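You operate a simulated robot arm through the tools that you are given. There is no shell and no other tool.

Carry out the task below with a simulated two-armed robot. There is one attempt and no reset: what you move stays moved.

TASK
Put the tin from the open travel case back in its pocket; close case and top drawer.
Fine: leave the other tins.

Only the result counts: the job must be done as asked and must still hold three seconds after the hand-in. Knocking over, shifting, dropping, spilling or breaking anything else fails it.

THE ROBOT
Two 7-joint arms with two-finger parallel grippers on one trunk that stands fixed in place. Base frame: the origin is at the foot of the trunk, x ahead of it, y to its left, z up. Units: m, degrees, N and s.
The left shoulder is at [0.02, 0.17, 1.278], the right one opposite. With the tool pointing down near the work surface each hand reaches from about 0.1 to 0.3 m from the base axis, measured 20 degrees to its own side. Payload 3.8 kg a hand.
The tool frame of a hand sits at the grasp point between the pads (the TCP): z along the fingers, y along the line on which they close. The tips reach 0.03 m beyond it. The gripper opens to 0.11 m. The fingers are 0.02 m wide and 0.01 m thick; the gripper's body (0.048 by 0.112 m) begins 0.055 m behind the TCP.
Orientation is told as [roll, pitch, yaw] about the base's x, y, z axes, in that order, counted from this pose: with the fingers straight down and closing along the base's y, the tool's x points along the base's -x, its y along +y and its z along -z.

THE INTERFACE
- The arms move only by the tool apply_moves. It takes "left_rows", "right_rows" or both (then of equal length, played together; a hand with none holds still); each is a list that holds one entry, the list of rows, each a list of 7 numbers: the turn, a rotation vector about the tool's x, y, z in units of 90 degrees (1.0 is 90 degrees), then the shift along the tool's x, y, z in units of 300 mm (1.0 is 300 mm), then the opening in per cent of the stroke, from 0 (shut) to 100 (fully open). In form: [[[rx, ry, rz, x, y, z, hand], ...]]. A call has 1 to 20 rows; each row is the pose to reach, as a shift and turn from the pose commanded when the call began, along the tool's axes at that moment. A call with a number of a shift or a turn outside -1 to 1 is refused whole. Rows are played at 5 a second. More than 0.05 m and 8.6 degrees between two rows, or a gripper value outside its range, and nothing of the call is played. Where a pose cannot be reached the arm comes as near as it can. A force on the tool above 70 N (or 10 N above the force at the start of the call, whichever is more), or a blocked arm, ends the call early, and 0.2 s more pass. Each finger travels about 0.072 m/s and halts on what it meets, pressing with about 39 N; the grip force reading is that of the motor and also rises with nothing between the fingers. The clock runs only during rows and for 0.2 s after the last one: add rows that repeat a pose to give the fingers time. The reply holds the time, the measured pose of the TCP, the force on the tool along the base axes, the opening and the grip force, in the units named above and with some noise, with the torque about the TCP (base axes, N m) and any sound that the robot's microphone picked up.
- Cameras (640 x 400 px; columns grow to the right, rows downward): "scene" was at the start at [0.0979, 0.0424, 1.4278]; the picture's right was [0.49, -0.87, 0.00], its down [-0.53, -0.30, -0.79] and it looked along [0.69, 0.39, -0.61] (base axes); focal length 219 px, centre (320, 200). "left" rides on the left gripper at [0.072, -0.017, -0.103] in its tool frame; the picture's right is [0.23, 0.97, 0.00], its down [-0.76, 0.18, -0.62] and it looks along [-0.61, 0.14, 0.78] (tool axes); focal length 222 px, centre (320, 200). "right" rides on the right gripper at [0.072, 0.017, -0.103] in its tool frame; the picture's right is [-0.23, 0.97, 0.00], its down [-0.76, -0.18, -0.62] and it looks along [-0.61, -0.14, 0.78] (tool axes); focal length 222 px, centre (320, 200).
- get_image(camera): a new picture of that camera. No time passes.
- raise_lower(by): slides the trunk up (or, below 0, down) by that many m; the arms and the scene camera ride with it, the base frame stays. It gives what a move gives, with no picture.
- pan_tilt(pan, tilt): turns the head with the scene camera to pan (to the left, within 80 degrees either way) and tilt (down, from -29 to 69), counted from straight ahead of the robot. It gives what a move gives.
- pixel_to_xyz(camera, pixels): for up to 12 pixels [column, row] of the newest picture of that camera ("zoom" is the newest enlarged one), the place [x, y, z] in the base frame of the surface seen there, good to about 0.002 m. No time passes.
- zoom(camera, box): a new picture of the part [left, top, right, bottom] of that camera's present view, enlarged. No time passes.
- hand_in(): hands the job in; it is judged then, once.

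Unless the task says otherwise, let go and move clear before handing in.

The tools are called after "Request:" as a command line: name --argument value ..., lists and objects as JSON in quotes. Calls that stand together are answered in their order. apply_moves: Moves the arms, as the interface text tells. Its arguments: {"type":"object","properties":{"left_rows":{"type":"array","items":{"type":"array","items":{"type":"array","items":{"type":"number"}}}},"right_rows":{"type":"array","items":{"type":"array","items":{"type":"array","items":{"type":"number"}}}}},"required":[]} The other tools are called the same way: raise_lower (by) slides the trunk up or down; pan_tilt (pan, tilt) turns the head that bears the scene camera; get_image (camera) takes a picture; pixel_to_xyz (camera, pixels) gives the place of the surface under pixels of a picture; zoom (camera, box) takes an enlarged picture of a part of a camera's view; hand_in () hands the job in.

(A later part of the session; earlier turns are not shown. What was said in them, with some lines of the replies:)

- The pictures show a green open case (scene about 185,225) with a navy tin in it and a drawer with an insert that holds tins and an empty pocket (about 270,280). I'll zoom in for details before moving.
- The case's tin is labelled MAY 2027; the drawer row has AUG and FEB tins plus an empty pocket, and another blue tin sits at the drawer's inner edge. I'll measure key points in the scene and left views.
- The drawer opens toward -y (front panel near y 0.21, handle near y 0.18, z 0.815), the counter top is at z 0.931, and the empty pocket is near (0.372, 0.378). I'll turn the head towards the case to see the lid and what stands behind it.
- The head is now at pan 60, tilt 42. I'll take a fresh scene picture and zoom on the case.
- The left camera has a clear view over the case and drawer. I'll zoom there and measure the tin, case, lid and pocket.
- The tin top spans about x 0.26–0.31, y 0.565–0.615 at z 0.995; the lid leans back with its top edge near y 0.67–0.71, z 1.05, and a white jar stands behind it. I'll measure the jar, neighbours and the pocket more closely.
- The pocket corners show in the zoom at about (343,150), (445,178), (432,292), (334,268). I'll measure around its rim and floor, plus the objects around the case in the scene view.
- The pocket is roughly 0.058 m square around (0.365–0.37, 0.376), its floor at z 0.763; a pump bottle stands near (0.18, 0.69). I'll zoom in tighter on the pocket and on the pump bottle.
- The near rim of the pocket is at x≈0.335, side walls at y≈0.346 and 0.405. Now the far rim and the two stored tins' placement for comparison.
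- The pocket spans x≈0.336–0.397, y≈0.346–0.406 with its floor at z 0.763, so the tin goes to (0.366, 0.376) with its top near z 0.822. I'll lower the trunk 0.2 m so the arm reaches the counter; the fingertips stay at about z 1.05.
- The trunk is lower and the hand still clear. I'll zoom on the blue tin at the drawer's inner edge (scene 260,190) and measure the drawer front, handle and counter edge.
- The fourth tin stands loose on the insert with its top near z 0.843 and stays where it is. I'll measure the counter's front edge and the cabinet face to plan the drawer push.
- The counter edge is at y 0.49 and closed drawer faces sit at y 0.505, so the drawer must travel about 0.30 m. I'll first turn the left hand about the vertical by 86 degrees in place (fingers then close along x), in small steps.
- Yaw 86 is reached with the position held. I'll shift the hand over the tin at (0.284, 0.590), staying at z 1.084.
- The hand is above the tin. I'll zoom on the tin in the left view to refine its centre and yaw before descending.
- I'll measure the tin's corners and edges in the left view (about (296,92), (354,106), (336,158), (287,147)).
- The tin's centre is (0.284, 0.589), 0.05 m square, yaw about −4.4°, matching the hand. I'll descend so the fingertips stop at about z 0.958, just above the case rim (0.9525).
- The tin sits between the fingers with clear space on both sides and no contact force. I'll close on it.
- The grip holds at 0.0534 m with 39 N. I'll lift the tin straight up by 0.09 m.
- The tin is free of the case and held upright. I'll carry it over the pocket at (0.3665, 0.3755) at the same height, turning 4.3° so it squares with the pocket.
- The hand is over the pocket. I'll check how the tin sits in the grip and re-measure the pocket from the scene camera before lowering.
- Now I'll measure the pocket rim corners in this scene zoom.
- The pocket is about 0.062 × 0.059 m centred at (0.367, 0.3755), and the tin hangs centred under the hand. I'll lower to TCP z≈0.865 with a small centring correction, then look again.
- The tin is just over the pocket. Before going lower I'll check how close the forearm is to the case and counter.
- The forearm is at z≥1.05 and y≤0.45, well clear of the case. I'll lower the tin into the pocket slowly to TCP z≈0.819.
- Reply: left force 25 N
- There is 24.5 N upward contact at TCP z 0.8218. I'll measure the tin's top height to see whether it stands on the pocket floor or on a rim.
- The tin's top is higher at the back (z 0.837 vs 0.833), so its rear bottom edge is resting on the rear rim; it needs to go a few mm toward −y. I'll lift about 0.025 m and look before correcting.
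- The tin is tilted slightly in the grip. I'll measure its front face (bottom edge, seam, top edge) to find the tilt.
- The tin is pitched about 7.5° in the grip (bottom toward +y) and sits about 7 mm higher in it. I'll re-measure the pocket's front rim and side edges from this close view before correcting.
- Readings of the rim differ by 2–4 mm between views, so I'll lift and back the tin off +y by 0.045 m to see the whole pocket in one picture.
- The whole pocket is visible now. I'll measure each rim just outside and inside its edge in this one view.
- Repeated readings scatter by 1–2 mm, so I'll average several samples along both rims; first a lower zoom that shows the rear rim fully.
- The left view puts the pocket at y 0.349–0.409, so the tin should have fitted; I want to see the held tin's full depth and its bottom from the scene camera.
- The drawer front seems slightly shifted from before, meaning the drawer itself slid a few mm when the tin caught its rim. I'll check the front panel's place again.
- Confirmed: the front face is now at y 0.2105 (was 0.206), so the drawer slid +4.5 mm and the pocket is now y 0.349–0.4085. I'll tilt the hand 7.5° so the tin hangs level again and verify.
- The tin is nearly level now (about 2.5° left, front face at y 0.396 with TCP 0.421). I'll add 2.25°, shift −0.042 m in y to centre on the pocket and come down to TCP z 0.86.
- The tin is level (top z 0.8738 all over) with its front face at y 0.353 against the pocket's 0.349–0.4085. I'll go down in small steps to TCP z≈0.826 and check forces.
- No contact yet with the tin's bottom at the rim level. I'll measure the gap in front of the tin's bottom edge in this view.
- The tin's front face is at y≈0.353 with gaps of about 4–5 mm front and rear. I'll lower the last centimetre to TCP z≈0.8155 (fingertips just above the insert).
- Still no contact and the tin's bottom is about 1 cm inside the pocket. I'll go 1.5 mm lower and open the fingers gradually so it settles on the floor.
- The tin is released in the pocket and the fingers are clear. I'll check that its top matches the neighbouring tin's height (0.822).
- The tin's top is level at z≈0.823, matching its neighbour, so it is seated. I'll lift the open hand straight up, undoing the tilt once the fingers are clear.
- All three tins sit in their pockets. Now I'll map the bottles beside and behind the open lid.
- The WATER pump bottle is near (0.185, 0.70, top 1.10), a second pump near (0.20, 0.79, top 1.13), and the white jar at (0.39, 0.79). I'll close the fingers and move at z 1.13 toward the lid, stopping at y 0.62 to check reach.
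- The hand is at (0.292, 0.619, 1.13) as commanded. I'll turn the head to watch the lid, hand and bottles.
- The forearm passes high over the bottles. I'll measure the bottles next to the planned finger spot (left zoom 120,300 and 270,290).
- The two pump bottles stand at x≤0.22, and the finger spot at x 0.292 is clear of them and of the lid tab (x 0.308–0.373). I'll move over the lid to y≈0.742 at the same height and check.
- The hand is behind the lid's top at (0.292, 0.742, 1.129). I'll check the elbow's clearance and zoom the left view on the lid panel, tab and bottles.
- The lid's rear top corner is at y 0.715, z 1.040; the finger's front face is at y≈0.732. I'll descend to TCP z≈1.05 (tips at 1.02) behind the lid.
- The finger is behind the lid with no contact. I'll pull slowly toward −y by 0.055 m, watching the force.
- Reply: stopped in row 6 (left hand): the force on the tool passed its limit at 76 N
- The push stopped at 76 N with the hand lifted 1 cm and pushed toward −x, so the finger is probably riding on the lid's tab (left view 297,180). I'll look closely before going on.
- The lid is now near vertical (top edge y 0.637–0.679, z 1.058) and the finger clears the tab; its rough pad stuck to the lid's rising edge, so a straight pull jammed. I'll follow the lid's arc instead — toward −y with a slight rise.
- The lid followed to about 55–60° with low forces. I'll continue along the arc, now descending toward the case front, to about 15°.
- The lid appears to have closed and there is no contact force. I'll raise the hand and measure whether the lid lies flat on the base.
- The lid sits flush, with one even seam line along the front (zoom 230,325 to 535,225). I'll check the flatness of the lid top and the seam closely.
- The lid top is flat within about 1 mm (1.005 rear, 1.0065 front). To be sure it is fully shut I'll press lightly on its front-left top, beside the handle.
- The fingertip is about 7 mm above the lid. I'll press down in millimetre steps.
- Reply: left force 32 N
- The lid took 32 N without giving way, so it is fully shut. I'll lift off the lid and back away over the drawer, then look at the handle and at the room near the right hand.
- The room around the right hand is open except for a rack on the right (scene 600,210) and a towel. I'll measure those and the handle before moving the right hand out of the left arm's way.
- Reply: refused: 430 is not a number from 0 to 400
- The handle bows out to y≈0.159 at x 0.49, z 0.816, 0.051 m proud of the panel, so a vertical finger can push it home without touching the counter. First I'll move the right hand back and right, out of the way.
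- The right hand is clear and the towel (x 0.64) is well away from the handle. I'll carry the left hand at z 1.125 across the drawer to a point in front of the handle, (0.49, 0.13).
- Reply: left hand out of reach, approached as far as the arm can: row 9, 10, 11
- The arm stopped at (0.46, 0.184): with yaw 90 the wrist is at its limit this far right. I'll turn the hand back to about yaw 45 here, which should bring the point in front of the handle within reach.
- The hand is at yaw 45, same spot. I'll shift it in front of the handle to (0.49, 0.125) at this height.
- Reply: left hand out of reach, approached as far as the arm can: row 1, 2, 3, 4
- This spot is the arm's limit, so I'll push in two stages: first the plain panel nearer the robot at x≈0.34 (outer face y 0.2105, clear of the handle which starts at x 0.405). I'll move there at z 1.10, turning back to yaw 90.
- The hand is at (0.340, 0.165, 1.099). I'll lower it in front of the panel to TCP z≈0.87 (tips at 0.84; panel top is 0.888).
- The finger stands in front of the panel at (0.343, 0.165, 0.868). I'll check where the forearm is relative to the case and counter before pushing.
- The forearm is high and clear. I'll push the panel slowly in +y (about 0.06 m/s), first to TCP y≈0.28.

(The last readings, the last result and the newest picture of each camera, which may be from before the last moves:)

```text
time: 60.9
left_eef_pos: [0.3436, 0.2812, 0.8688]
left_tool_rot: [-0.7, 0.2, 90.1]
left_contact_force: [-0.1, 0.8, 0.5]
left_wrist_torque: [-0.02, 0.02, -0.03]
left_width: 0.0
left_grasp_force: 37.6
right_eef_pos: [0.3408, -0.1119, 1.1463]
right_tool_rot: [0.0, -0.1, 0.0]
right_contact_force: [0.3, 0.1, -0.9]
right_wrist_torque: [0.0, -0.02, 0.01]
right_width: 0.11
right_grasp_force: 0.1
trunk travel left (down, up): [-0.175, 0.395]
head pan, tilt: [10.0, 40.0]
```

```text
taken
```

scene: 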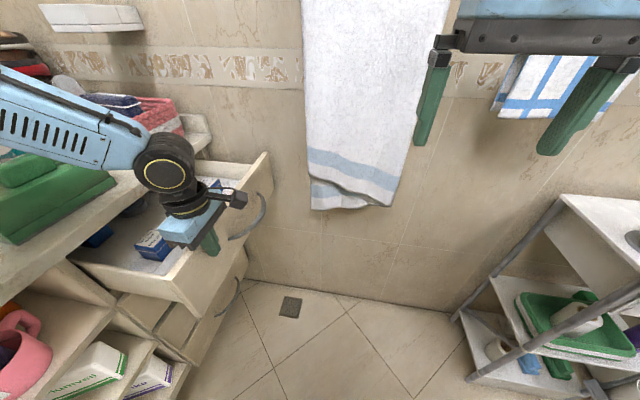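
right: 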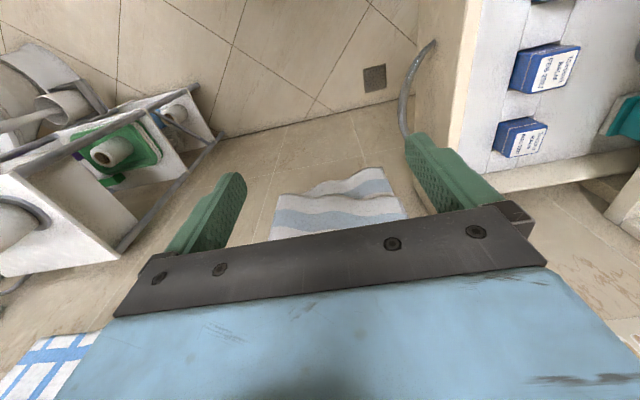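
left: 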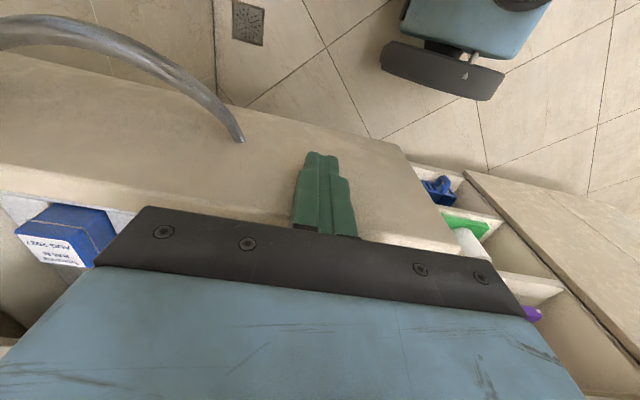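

The drawer follows with under 1 N. I'll turn the head to watch the drawer and the case, then push on to TCP y≈0.385.

Request:
pan_tilt --pan 35 --tilt 35

Request:
apply_moves --left_rows '[[[0, 0, 0, -0.03, 0, 0, 0], [0, 0, 0, -0.065, 0, 0, 0], [0, 0, 0, -0.1, 0, 0, 0], [0, 0, 0, -0.135, 0, 0, 0], [0, 0, 0, -0.17, 0, 0, 0], [0, 0, 0, -0.205, 0, 0, 0], [0, 0, 0, -0.24, 0, 0, 0], [0, 0, 0, -0.275, 0, 0, 0], [0, 0, 0, -0.31, 0, 0, 0], [0, 0, 0, -0.335, 0, 0, 0], [0, 0, 0, -0.347, 0, 0, 0], [0, 0, 0, -0.347, 0, 0, 0]]]'

Request:
get_image --camera "scene"

Request:
get_image --camera "left"

```text
time: 61.7
left_eef_pos: [0.3435, 0.2799, 0.8688]
left_tool_rot: [-0.8, 0.3, 90.1]
left_contact_force: [-0.5, -0.6, 0.7]
left_wrist_torque: [-0.01, -0.01, 0.01]
left_width: 0.0001
left_grasp_force: 38.1
right_eef_pos: [0.3391, -0.1107, 1.1446]
right_tool_rot: [0.0, 0.0, 0.0]
right_contact_force: [0.2, -0.3, 0.0]
right_wrist_torque: [0.01, 0.04, -0.02]
right_width: 0.11
right_grasp_force: 0.1
trunk travel left (down, up): [-0.175, 0.395]
head pan, tilt: [35.0, 35.0]
```

```text
time: 64.3
left_eef_pos: [0.3423, 0.3837, 0.8686]
left_tool_rot: [-0.7, 0.2, 90.1]
left_contact_force: [-0.5, -1.4, -0.4]
left_wrist_torque: [0.03, 0.02, -0.02]
left_width: 0.0
left_grasp_force: 37.8
right_eef_pos: [0.3391, -0.112, 1.1445]
right_tool_rot: [-0.1, 0.0, 0.0]
right_contact_force: [-0.2, -0.2, 0.3]
right_wrist_torque: [-0.03, 0.02, -0.02]
right_width: 0.11
right_grasp_force: 0.1
trunk travel left (down, up): [-0.175, 0.395]
head pan, tilt: [35.0, 35.0]
```

```text
taken
```

scene: 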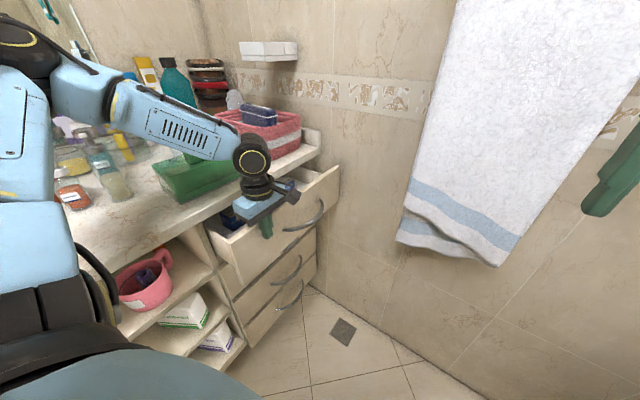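

```text
taken
```

left: 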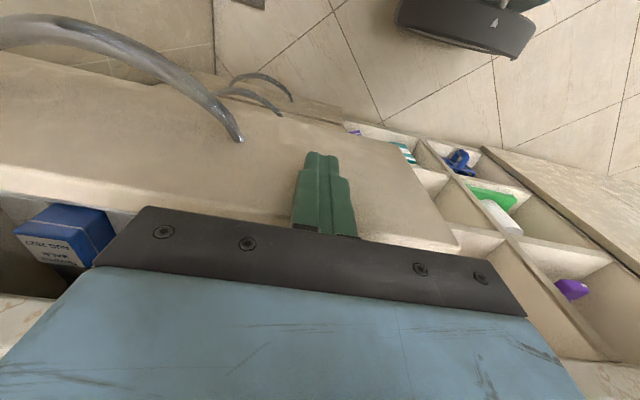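

The drawer is now more than halfway in (panel near y 0.394). I'll check the forearm's clearance over the case before pushing further.

Request:
zoom --camera "scene" --box '[100, 70, 340, 250]'

Request:
pixel_to_xyz --camera "scene" --pixels '[[200, 150], [170, 138], [215, 150], [140, 120], [185, 155], [200, 175], [250, 165], [255, 190], [300, 190], [320, 190], [300, 205], [325, 210]]'

```text
2.22 times, centred on (220, 160) of scene
```

zoom: 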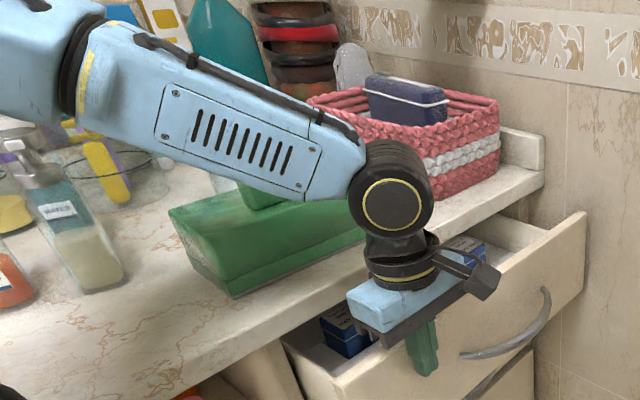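

```text
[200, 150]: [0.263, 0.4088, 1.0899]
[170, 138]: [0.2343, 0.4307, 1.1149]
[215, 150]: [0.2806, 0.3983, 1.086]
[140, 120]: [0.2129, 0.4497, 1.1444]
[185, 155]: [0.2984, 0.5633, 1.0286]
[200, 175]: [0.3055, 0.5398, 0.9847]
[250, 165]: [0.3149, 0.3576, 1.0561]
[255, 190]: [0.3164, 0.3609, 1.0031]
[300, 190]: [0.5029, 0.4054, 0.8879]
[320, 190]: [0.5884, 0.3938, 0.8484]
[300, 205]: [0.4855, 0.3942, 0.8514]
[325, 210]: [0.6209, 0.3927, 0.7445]
```

The forearm passes only a few cm above the closed case, and going further with an upright hand would bring it over the case handle. I'll back off 4 cm and tilt the hand 40° so the fingertips lead toward +y while wrist and forearm trail behind.

Request:
apply_moves --left_rows '[[[0, 0, 0, 0.067, 0, 0, 0], [0, 0, 0, 0.133, 0, 0, 0], [0, -0.075, 0, 0.133, 0, 0, 0], [0, -0.15, 0, 0.133, 0, 0, 0], [0, -0.225, 0, 0.133, 0, 0, 0], [0, -0.3, 0, 0.133, 0, 0, 0], [0, -0.375, 0, 0.133, 0, 0, 0], [0, -0.444, 0, 0.133, 0, 0, 0], [0, -0.444, 0, 0.133, 0, 0, 0]]]'

Request:
get_image --camera "scene"

Request:
get_image --camera "left"

```text
time: 66.3
left_eef_pos: [0.3428, 0.3432, 0.869]
left_tool_rot: [-1.0, -39.9, 90.7]
left_contact_force: [-0.3, -0.5, -0.2]
left_wrist_torque: [0.0, 0.04, 0.0]
left_width: 0.0003
left_grasp_force: 37.6
right_eef_pos: [0.3389, -0.1115, 1.144]
right_tool_rot: [0.1, 0.1, 0.0]
right_contact_force: [0.3, 0.0, -0.1]
right_wrist_torque: [0.05, 0.02, 0.01]
right_width: 0.1099
right_grasp_force: 0.0
trunk travel left (down, up): [-0.175, 0.395]
head pan, tilt: [35.0, 35.0]
```

```text
taken
```

scene: 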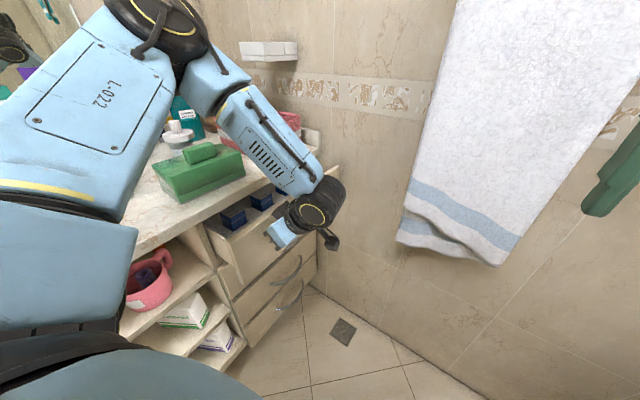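

```text
taken
```

left: 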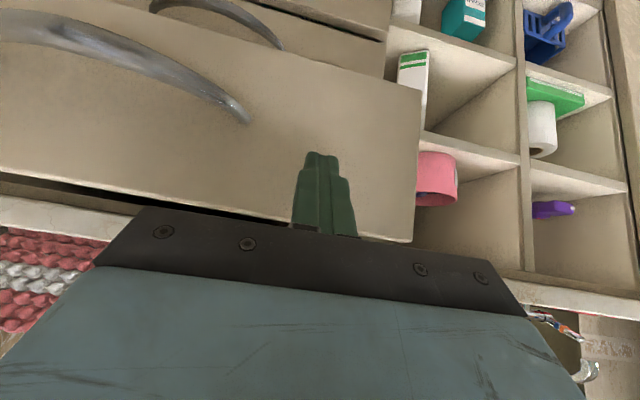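

The 40° tilt is reached and the arm is now well clear of the case. I'll push the panel +y with the fingertips at z≈0.85, first by 0.10 m.

Request:
apply_moves --left_rows '[[[0, 0, 0, -0.0319, 0, 0.0268, 0], [0, 0, 0, -0.0575, 0, 0.0482, 0], [0, 0, 0, -0.083, 0, 0.0697, 0], [0, 0, 0, -0.1085, 0, 0.0911, 0], [0, 0, 0, -0.1404, 0, 0.1179, 0], [0, 0, 0, -0.1723, 0, 0.1447, 0], [0, 0, 0, -0.2042, 0, 0.1715, 0], [0, 0, 0, -0.2361, 0, 0.1983, 0], [0, 0, 0, -0.2553, 0, 0.2144, 0], [0, 0, 0, -0.2553, 0, 0.2144, 0]]]'

Request:
get_image --camera "scene"

Request:
get_image --camera "left"

```text
time: 68.5
left_eef_pos: [0.343, 0.4435, 0.868]
left_tool_rot: [-1.0, -39.8, 90.9]
left_contact_force: [-0.5, -0.4, -0.3]
left_wrist_torque: [-0.05, 0.0, 0.0]
left_width: 0.0
left_grasp_force: 37.7
right_eef_pos: [0.3403, -0.1122, 1.145]
right_tool_rot: [0.0, 0.0, 0.0]
right_contact_force: [-0.2, 0.0, 0.1]
right_wrist_torque: [0.03, -0.06, 0.0]
right_width: 0.11
right_grasp_force: 0.1
trunk travel left (down, up): [-0.175, 0.395]
head pan, tilt: [35.0, 35.0]
```

```text
taken
```

scene: 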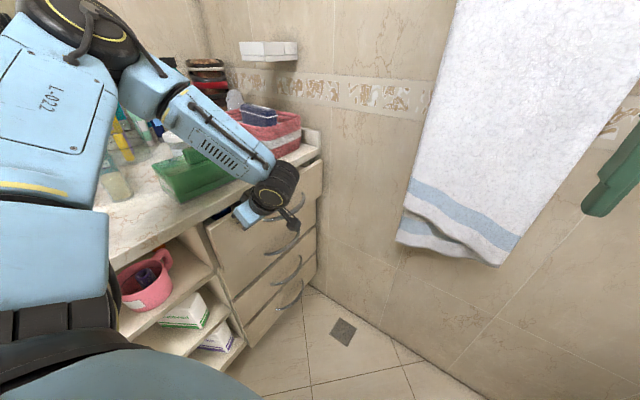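

```text
taken
```

left: 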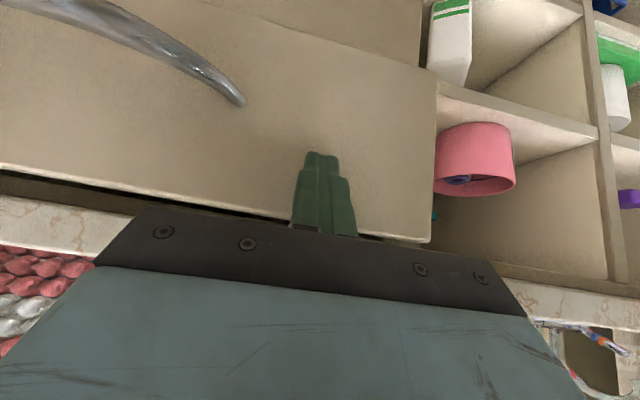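

The panel is near y 0.47 with hardly any force. I'll check the forearm over the case once more before the last 3.5 cm.

Request:
pixel_to_xyz --camera "scene" --pixels '[[220, 155], [200, 140], [245, 172], [170, 120], [235, 165], [190, 155], [300, 180], [290, 240], [270, 190], [250, 215], [285, 215]]'

Request:
zoom --camera "scene" --box '[130, 90, 330, 240]'

```text
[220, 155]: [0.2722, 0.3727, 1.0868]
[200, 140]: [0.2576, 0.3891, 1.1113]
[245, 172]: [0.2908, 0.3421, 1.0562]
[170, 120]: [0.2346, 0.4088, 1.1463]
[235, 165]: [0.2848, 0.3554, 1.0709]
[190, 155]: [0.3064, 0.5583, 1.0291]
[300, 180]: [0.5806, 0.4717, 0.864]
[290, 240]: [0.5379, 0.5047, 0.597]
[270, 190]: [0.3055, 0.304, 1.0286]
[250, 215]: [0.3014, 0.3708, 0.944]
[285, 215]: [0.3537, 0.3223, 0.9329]
```

```text
2.67 times, centred on (230, 165) of scene
```

zoom: 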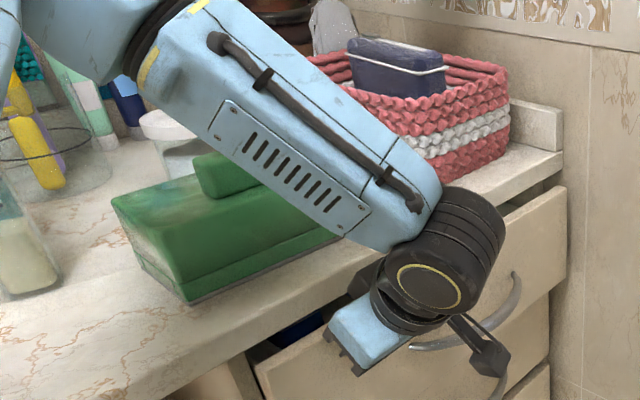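

The forearm stays at y≤0.5 and z>1.05, clear of the case; the panel is at y 0.472 and the closed faces are at 0.505. I'll push the last 3.5 cm slowly.

Request:
apply_moves --left_rows '[[[0, 0, 0, -0.0153, 0, 0.0129, 0], [0, 0, 0, -0.0306, 0, 0.0257, 0], [0, 0, 0, -0.046, 0, 0.0386, 0], [0, 0, 0, -0.0587, 0, 0.0493, 0], [0, 0, 0, -0.0689, 0, 0.0579, 0], [0, 0, 0, -0.0766, 0, 0.0643, 0], [0, 0, 0, -0.0843, 0, 0.0707, 0], [0, 0, 0, -0.0894, 0, 0.075, 0], [0, 0, 0, -0.0894, 0, 0.075, 0]]]'

Request:
get_image --camera "left"

Request:
zoom --camera "scene" --box '[130, 90, 330, 240]'

```text
time: 70.5
left_eef_pos: [0.3445, 0.4786, 0.8683]
left_tool_rot: [-1.0, -39.7, 90.8]
left_contact_force: [0.0, -3.4, -2.0]
left_wrist_torque: [-0.12, -0.03, 0.0]
left_width: 0.0
left_grasp_force: 37.5
right_eef_pos: [0.3398, -0.1131, 1.1442]
right_tool_rot: [0.1, -0.1, 0.0]
right_contact_force: [0.5, -0.6, 0.9]
right_wrist_torque: [0.0, 0.01, -0.03]
right_width: 0.11
right_grasp_force: 0.1
trunk travel left (down, up): [-0.175, 0.395]
head pan, tilt: [35.0, 35.0]
```

```text
taken
```

left: 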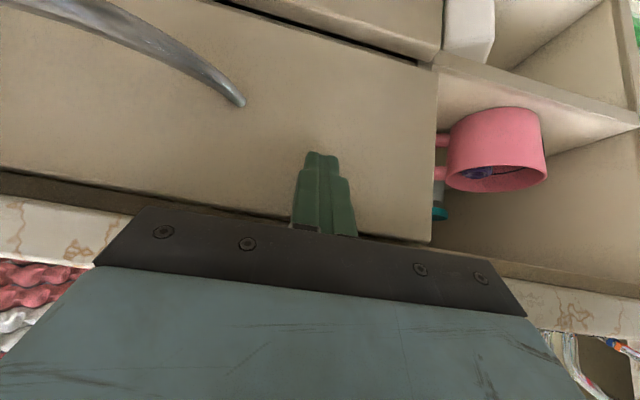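

```text
2.67 times, centred on (230, 165) of scene
```

zoom: 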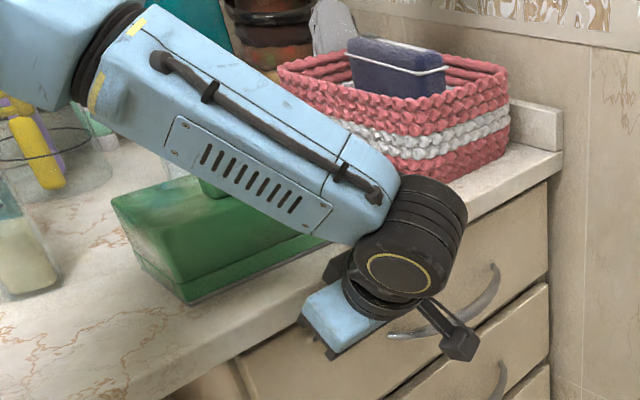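

A reaction of 3.4 N appears at TCP y 0.4786, so the drawer is probably against its stop. I'll compare its face with the drawer below.

Request:
pixel_to_xyz --camera "left" --pixels '[[260, 160], [400, 160], [150, 130], [400, 220], [100, 160], [350, 100], [380, 20], [420, 30], [400, 40], [200, 190]]'

Request:
pixel_to_xyz --camera "zoom" --pixels '[[500, 240], [530, 240], [520, 220], [530, 340], [540, 330], [450, 290], [540, 375], [300, 390], [530, 200]]'

```text
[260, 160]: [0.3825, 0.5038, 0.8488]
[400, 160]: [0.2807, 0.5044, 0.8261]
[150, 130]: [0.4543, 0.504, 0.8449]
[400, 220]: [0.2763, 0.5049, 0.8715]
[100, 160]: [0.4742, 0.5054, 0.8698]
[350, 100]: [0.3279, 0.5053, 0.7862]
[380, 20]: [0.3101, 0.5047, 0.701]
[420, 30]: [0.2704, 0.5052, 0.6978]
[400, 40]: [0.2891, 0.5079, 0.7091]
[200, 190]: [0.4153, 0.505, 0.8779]
```

```text
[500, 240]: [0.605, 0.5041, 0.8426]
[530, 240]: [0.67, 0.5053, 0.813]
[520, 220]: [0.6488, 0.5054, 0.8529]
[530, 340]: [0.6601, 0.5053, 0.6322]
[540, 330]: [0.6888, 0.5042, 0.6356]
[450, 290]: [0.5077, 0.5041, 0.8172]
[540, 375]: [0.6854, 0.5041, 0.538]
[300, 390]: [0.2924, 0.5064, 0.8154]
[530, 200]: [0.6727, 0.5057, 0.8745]
```

The top drawer's face is at y≈0.5047, flush with the drawers below. I'll press a few mm more to be sure it's fully home.

Request:
apply_moves --left_rows '[[[0, 0, 0, -0.0051, 0, 0.0043, 0], [0, 0, 0, -0.0102, 0, 0.0086, 0], [0, 0, 0, -0.0102, 0, 0.0086, 0]]]'

Request:
pixel_to_xyz --camera "left" --pixels '[[260, 160], [400, 160], [150, 130], [400, 220], [100, 160], [350, 100], [200, 190]]'

```text
time: 71.3
left_eef_pos: [0.3424, 0.4785, 0.8696]
left_tool_rot: [-1.1, -39.4, 90.5]
left_contact_force: [-3.4, -36.2, -6.2]
left_wrist_torque: [-0.74, -0.16, 0.07]
left_width: 0.0
left_grasp_force: 37.1
right_eef_pos: [0.3394, -0.1146, 1.1436]
right_tool_rot: [0.1, 0.0, 0.0]
right_contact_force: [0.0, -0.7, -0.5]
right_wrist_torque: [-0.02, -0.02, 0.01]
right_width: 0.11
right_grasp_force: 0.1
trunk travel left (down, up): [-0.175, 0.395]
head pan, tilt: [35.0, 35.0]
```

```text
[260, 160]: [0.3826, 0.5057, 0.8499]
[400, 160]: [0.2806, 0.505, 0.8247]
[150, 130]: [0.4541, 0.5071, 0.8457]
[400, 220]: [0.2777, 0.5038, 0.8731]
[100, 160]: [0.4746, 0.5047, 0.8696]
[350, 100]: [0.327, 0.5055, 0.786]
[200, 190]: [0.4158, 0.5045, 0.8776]
```

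The drawer is firmly at its stop (36 N, no movement). I'll back the hand straight away in −y.

Request:
apply_moves --left_rows '[[[0, 0, 0, 0.0153, 0, -0.0129, 0], [0, 0, 0, 0.0408, 0, -0.0343, 0], [0, 0, 0, 0.0766, 0, -0.0643, 0], [0, 0, 0, 0.1276, 0, -0.1071, 0], [0, 0, 0, 0.1914, 0, -0.1607, 0], [0, 0, 0, 0.2553, 0, -0.2143, 0], [0, 0, 0, 0.319, 0, -0.2679, 0], [0, 0, 0, 0.383, 0, -0.3214, 0], [0, 0, 0, 0.383, 0, -0.3214, 0]]]'

Request:
get_image --camera "scene"

Request:
get_image --camera "left"

```text
time: 73.3
left_eef_pos: [0.3439, 0.3324, 0.8701]
left_tool_rot: [-0.9, -39.7, 90.8]
left_contact_force: [1.0, -0.5, -0.8]
left_wrist_torque: [-0.01, 0.0, -0.02]
left_width: 0.0
left_grasp_force: 38.0
right_eef_pos: [0.3395, -0.112, 1.1454]
right_tool_rot: [0.1, 0.0, 0.0]
right_contact_force: [0.7, 0.5, 0.5]
right_wrist_torque: [0.0, -0.02, -0.02]
right_width: 0.1101
right_grasp_force: 0.1
trunk travel left (down, up): [-0.175, 0.395]
head pan, tilt: [35.0, 35.0]
```

```text
taken
```

scene: 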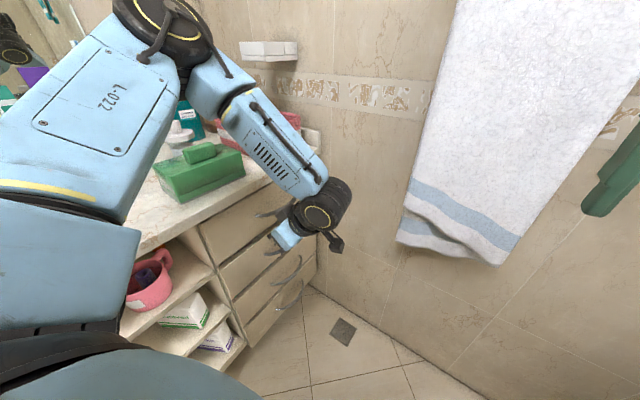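

```text
taken
```

left: 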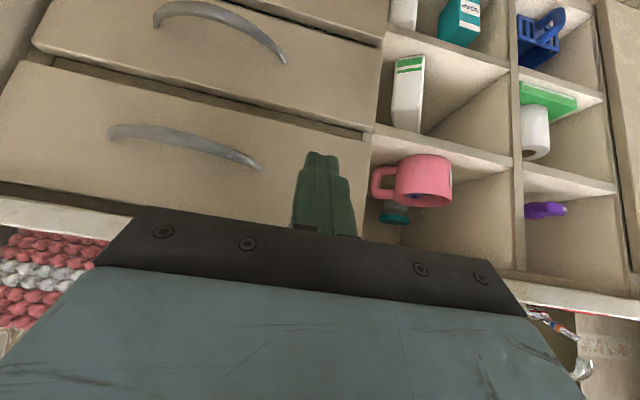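

The drawer stays shut (faces flush in the left view). I'll raise the left hand and untilt it, then check everything once more.

Request:
apply_moves --left_rows '[[[0, 0.0555, 0, -0.04, 0, -0.048, 0], [0, 0.111, 0, -0.08, 0, -0.096, 0], [0, 0.1665, 0, -0.12, 0, -0.144, 0], [0, 0.222, 0, -0.16, 0, -0.1915, 0], [0, 0.2775, 0, -0.2, 0, -0.24, 0], [0, 0.333, 0, -0.24, 0, -0.287, 0], [0, 0.3885, 0, -0.28, 0, -0.335, 0], [0, 0.444, 0, -0.3215, 0, -0.383, 0], [0, 0.444, 0, -0.3215, 0, -0.383, 0]]]'

Request:
pan_tilt --pan 45 --tilt 35

Request:
get_image --camera "scene"

Request:
get_image --camera "left"

```text
time: 75.3
left_eef_pos: [0.3416, 0.3333, 1.0198]
left_tool_rot: [-0.7, 0.3, 90.1]
left_contact_force: [-0.5, 0.2, 0.4]
left_wrist_torque: [0.04, -0.01, 0.01]
left_width: 0.0
left_grasp_force: 37.4
right_eef_pos: [0.3401, -0.1118, 1.1441]
right_tool_rot: [0.0, 0.0, -0.1]
right_contact_force: [0.2, 0.3, 0.7]
right_wrist_torque: [-0.01, -0.01, 0.01]
right_width: 0.1099
right_grasp_force: 0.0
trunk travel left (down, up): [-0.175, 0.395]
head pan, tilt: [35.0, 35.0]
```

```text
time: 76.1
left_eef_pos: [0.3416, 0.334, 1.0181]
left_tool_rot: [-0.9, 0.2, 90.0]
left_contact_force: [-0.2, 0.3, 0.2]
left_wrist_torque: [-0.01, 0.01, 0.0]
left_width: 0.0
left_grasp_force: 37.8
right_eef_pos: [0.339, -0.1118, 1.1453]
right_tool_rot: [0.0, 0.0, 0.0]
right_contact_force: [0.4, 0.4, 0.1]
right_wrist_torque: [0.02, 0.03, 0.02]
right_width: 0.1102
right_grasp_force: 0.0
trunk travel left (down, up): [-0.175, 0.395]
head pan, tilt: [45.0, 35.0]
```

```text
taken
```

scene: 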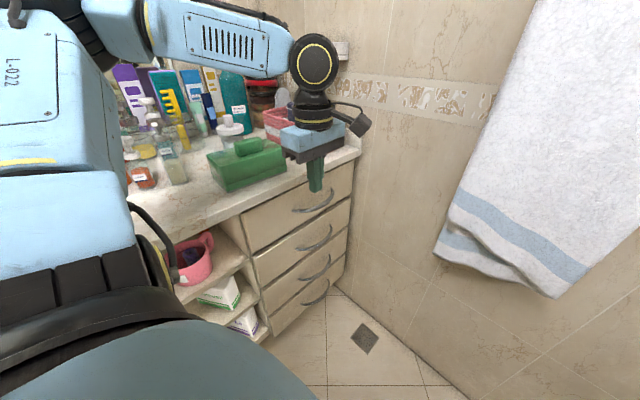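

```text
taken
```

left: 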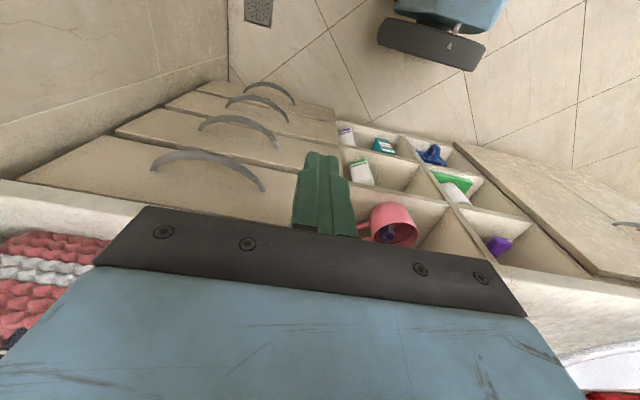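

The case is shut and the top drawer is flush. I'll do a final close check of the lid seam, drawer face and bottles.

Request:
zoom --camera "scene" --box '[110, 60, 366, 220]'

Request:
pixel_to_xyz --camera "scene" --pixels '[[270, 225], [300, 225], [330, 195], [260, 230], [300, 250], [320, 260], [235, 160], [260, 165], [225, 175], [215, 160], [230, 185], [280, 165]]'

```text
2.50 times, centred on (238, 140) of scene
```

zoom: 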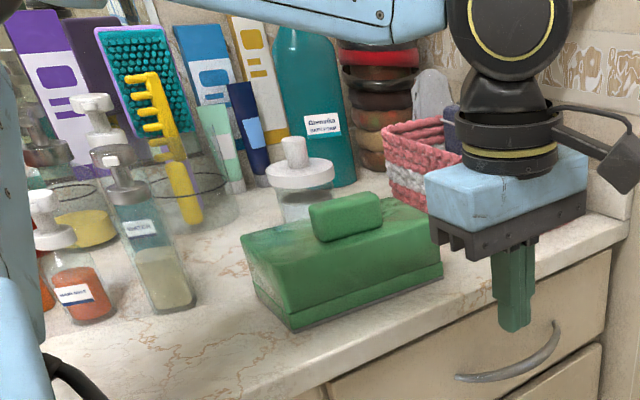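

```text
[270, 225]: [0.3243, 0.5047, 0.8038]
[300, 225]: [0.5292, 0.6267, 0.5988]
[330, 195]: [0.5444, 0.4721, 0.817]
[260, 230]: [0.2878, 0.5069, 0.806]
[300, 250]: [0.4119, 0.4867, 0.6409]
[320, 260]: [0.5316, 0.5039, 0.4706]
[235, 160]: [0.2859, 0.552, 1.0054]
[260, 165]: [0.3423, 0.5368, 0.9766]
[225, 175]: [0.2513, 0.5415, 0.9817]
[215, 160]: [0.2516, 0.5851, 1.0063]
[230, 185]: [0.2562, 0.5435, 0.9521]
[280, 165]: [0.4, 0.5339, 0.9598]
```

The lid top is level at z≈1.005 with a closed seam, and the top drawer's face is at y≈0.505, flush with the others. The bottles are upright and both hands are clear, so I'm handing in.

Request:
hand_in

```text
The job is handed in.
```

The MAY 2027 tin is back in its pocket in the top drawer, and both the travel case and the drawer are closed.

- **Tin:** it sits level in the empty pocket beside FEB 2027, with its top at the same height as that tin. On the first try it caught on the rear rim of the pocket and nudged the drawer about 4.5 mm. I re-centred it and it went in cleanly.
- **Case:** the lid is fully shut; a light press on top moved nothing. While I was swinging it closed, one push stopped at 76 N because the finger stuck to the lid's edge. I then followed the lid's arc and it closed. The case did not visibly move.
- **Drawer:** its face is flush with the drawers below, and it held at its stop when I pressed on it.

The last pictures show the case, the bottles on the counter and the basket upright and in place. I last saw the other tins in the drawer partway through closing it, still standing, but not once it was shut. Both hands were clear when I handed in.
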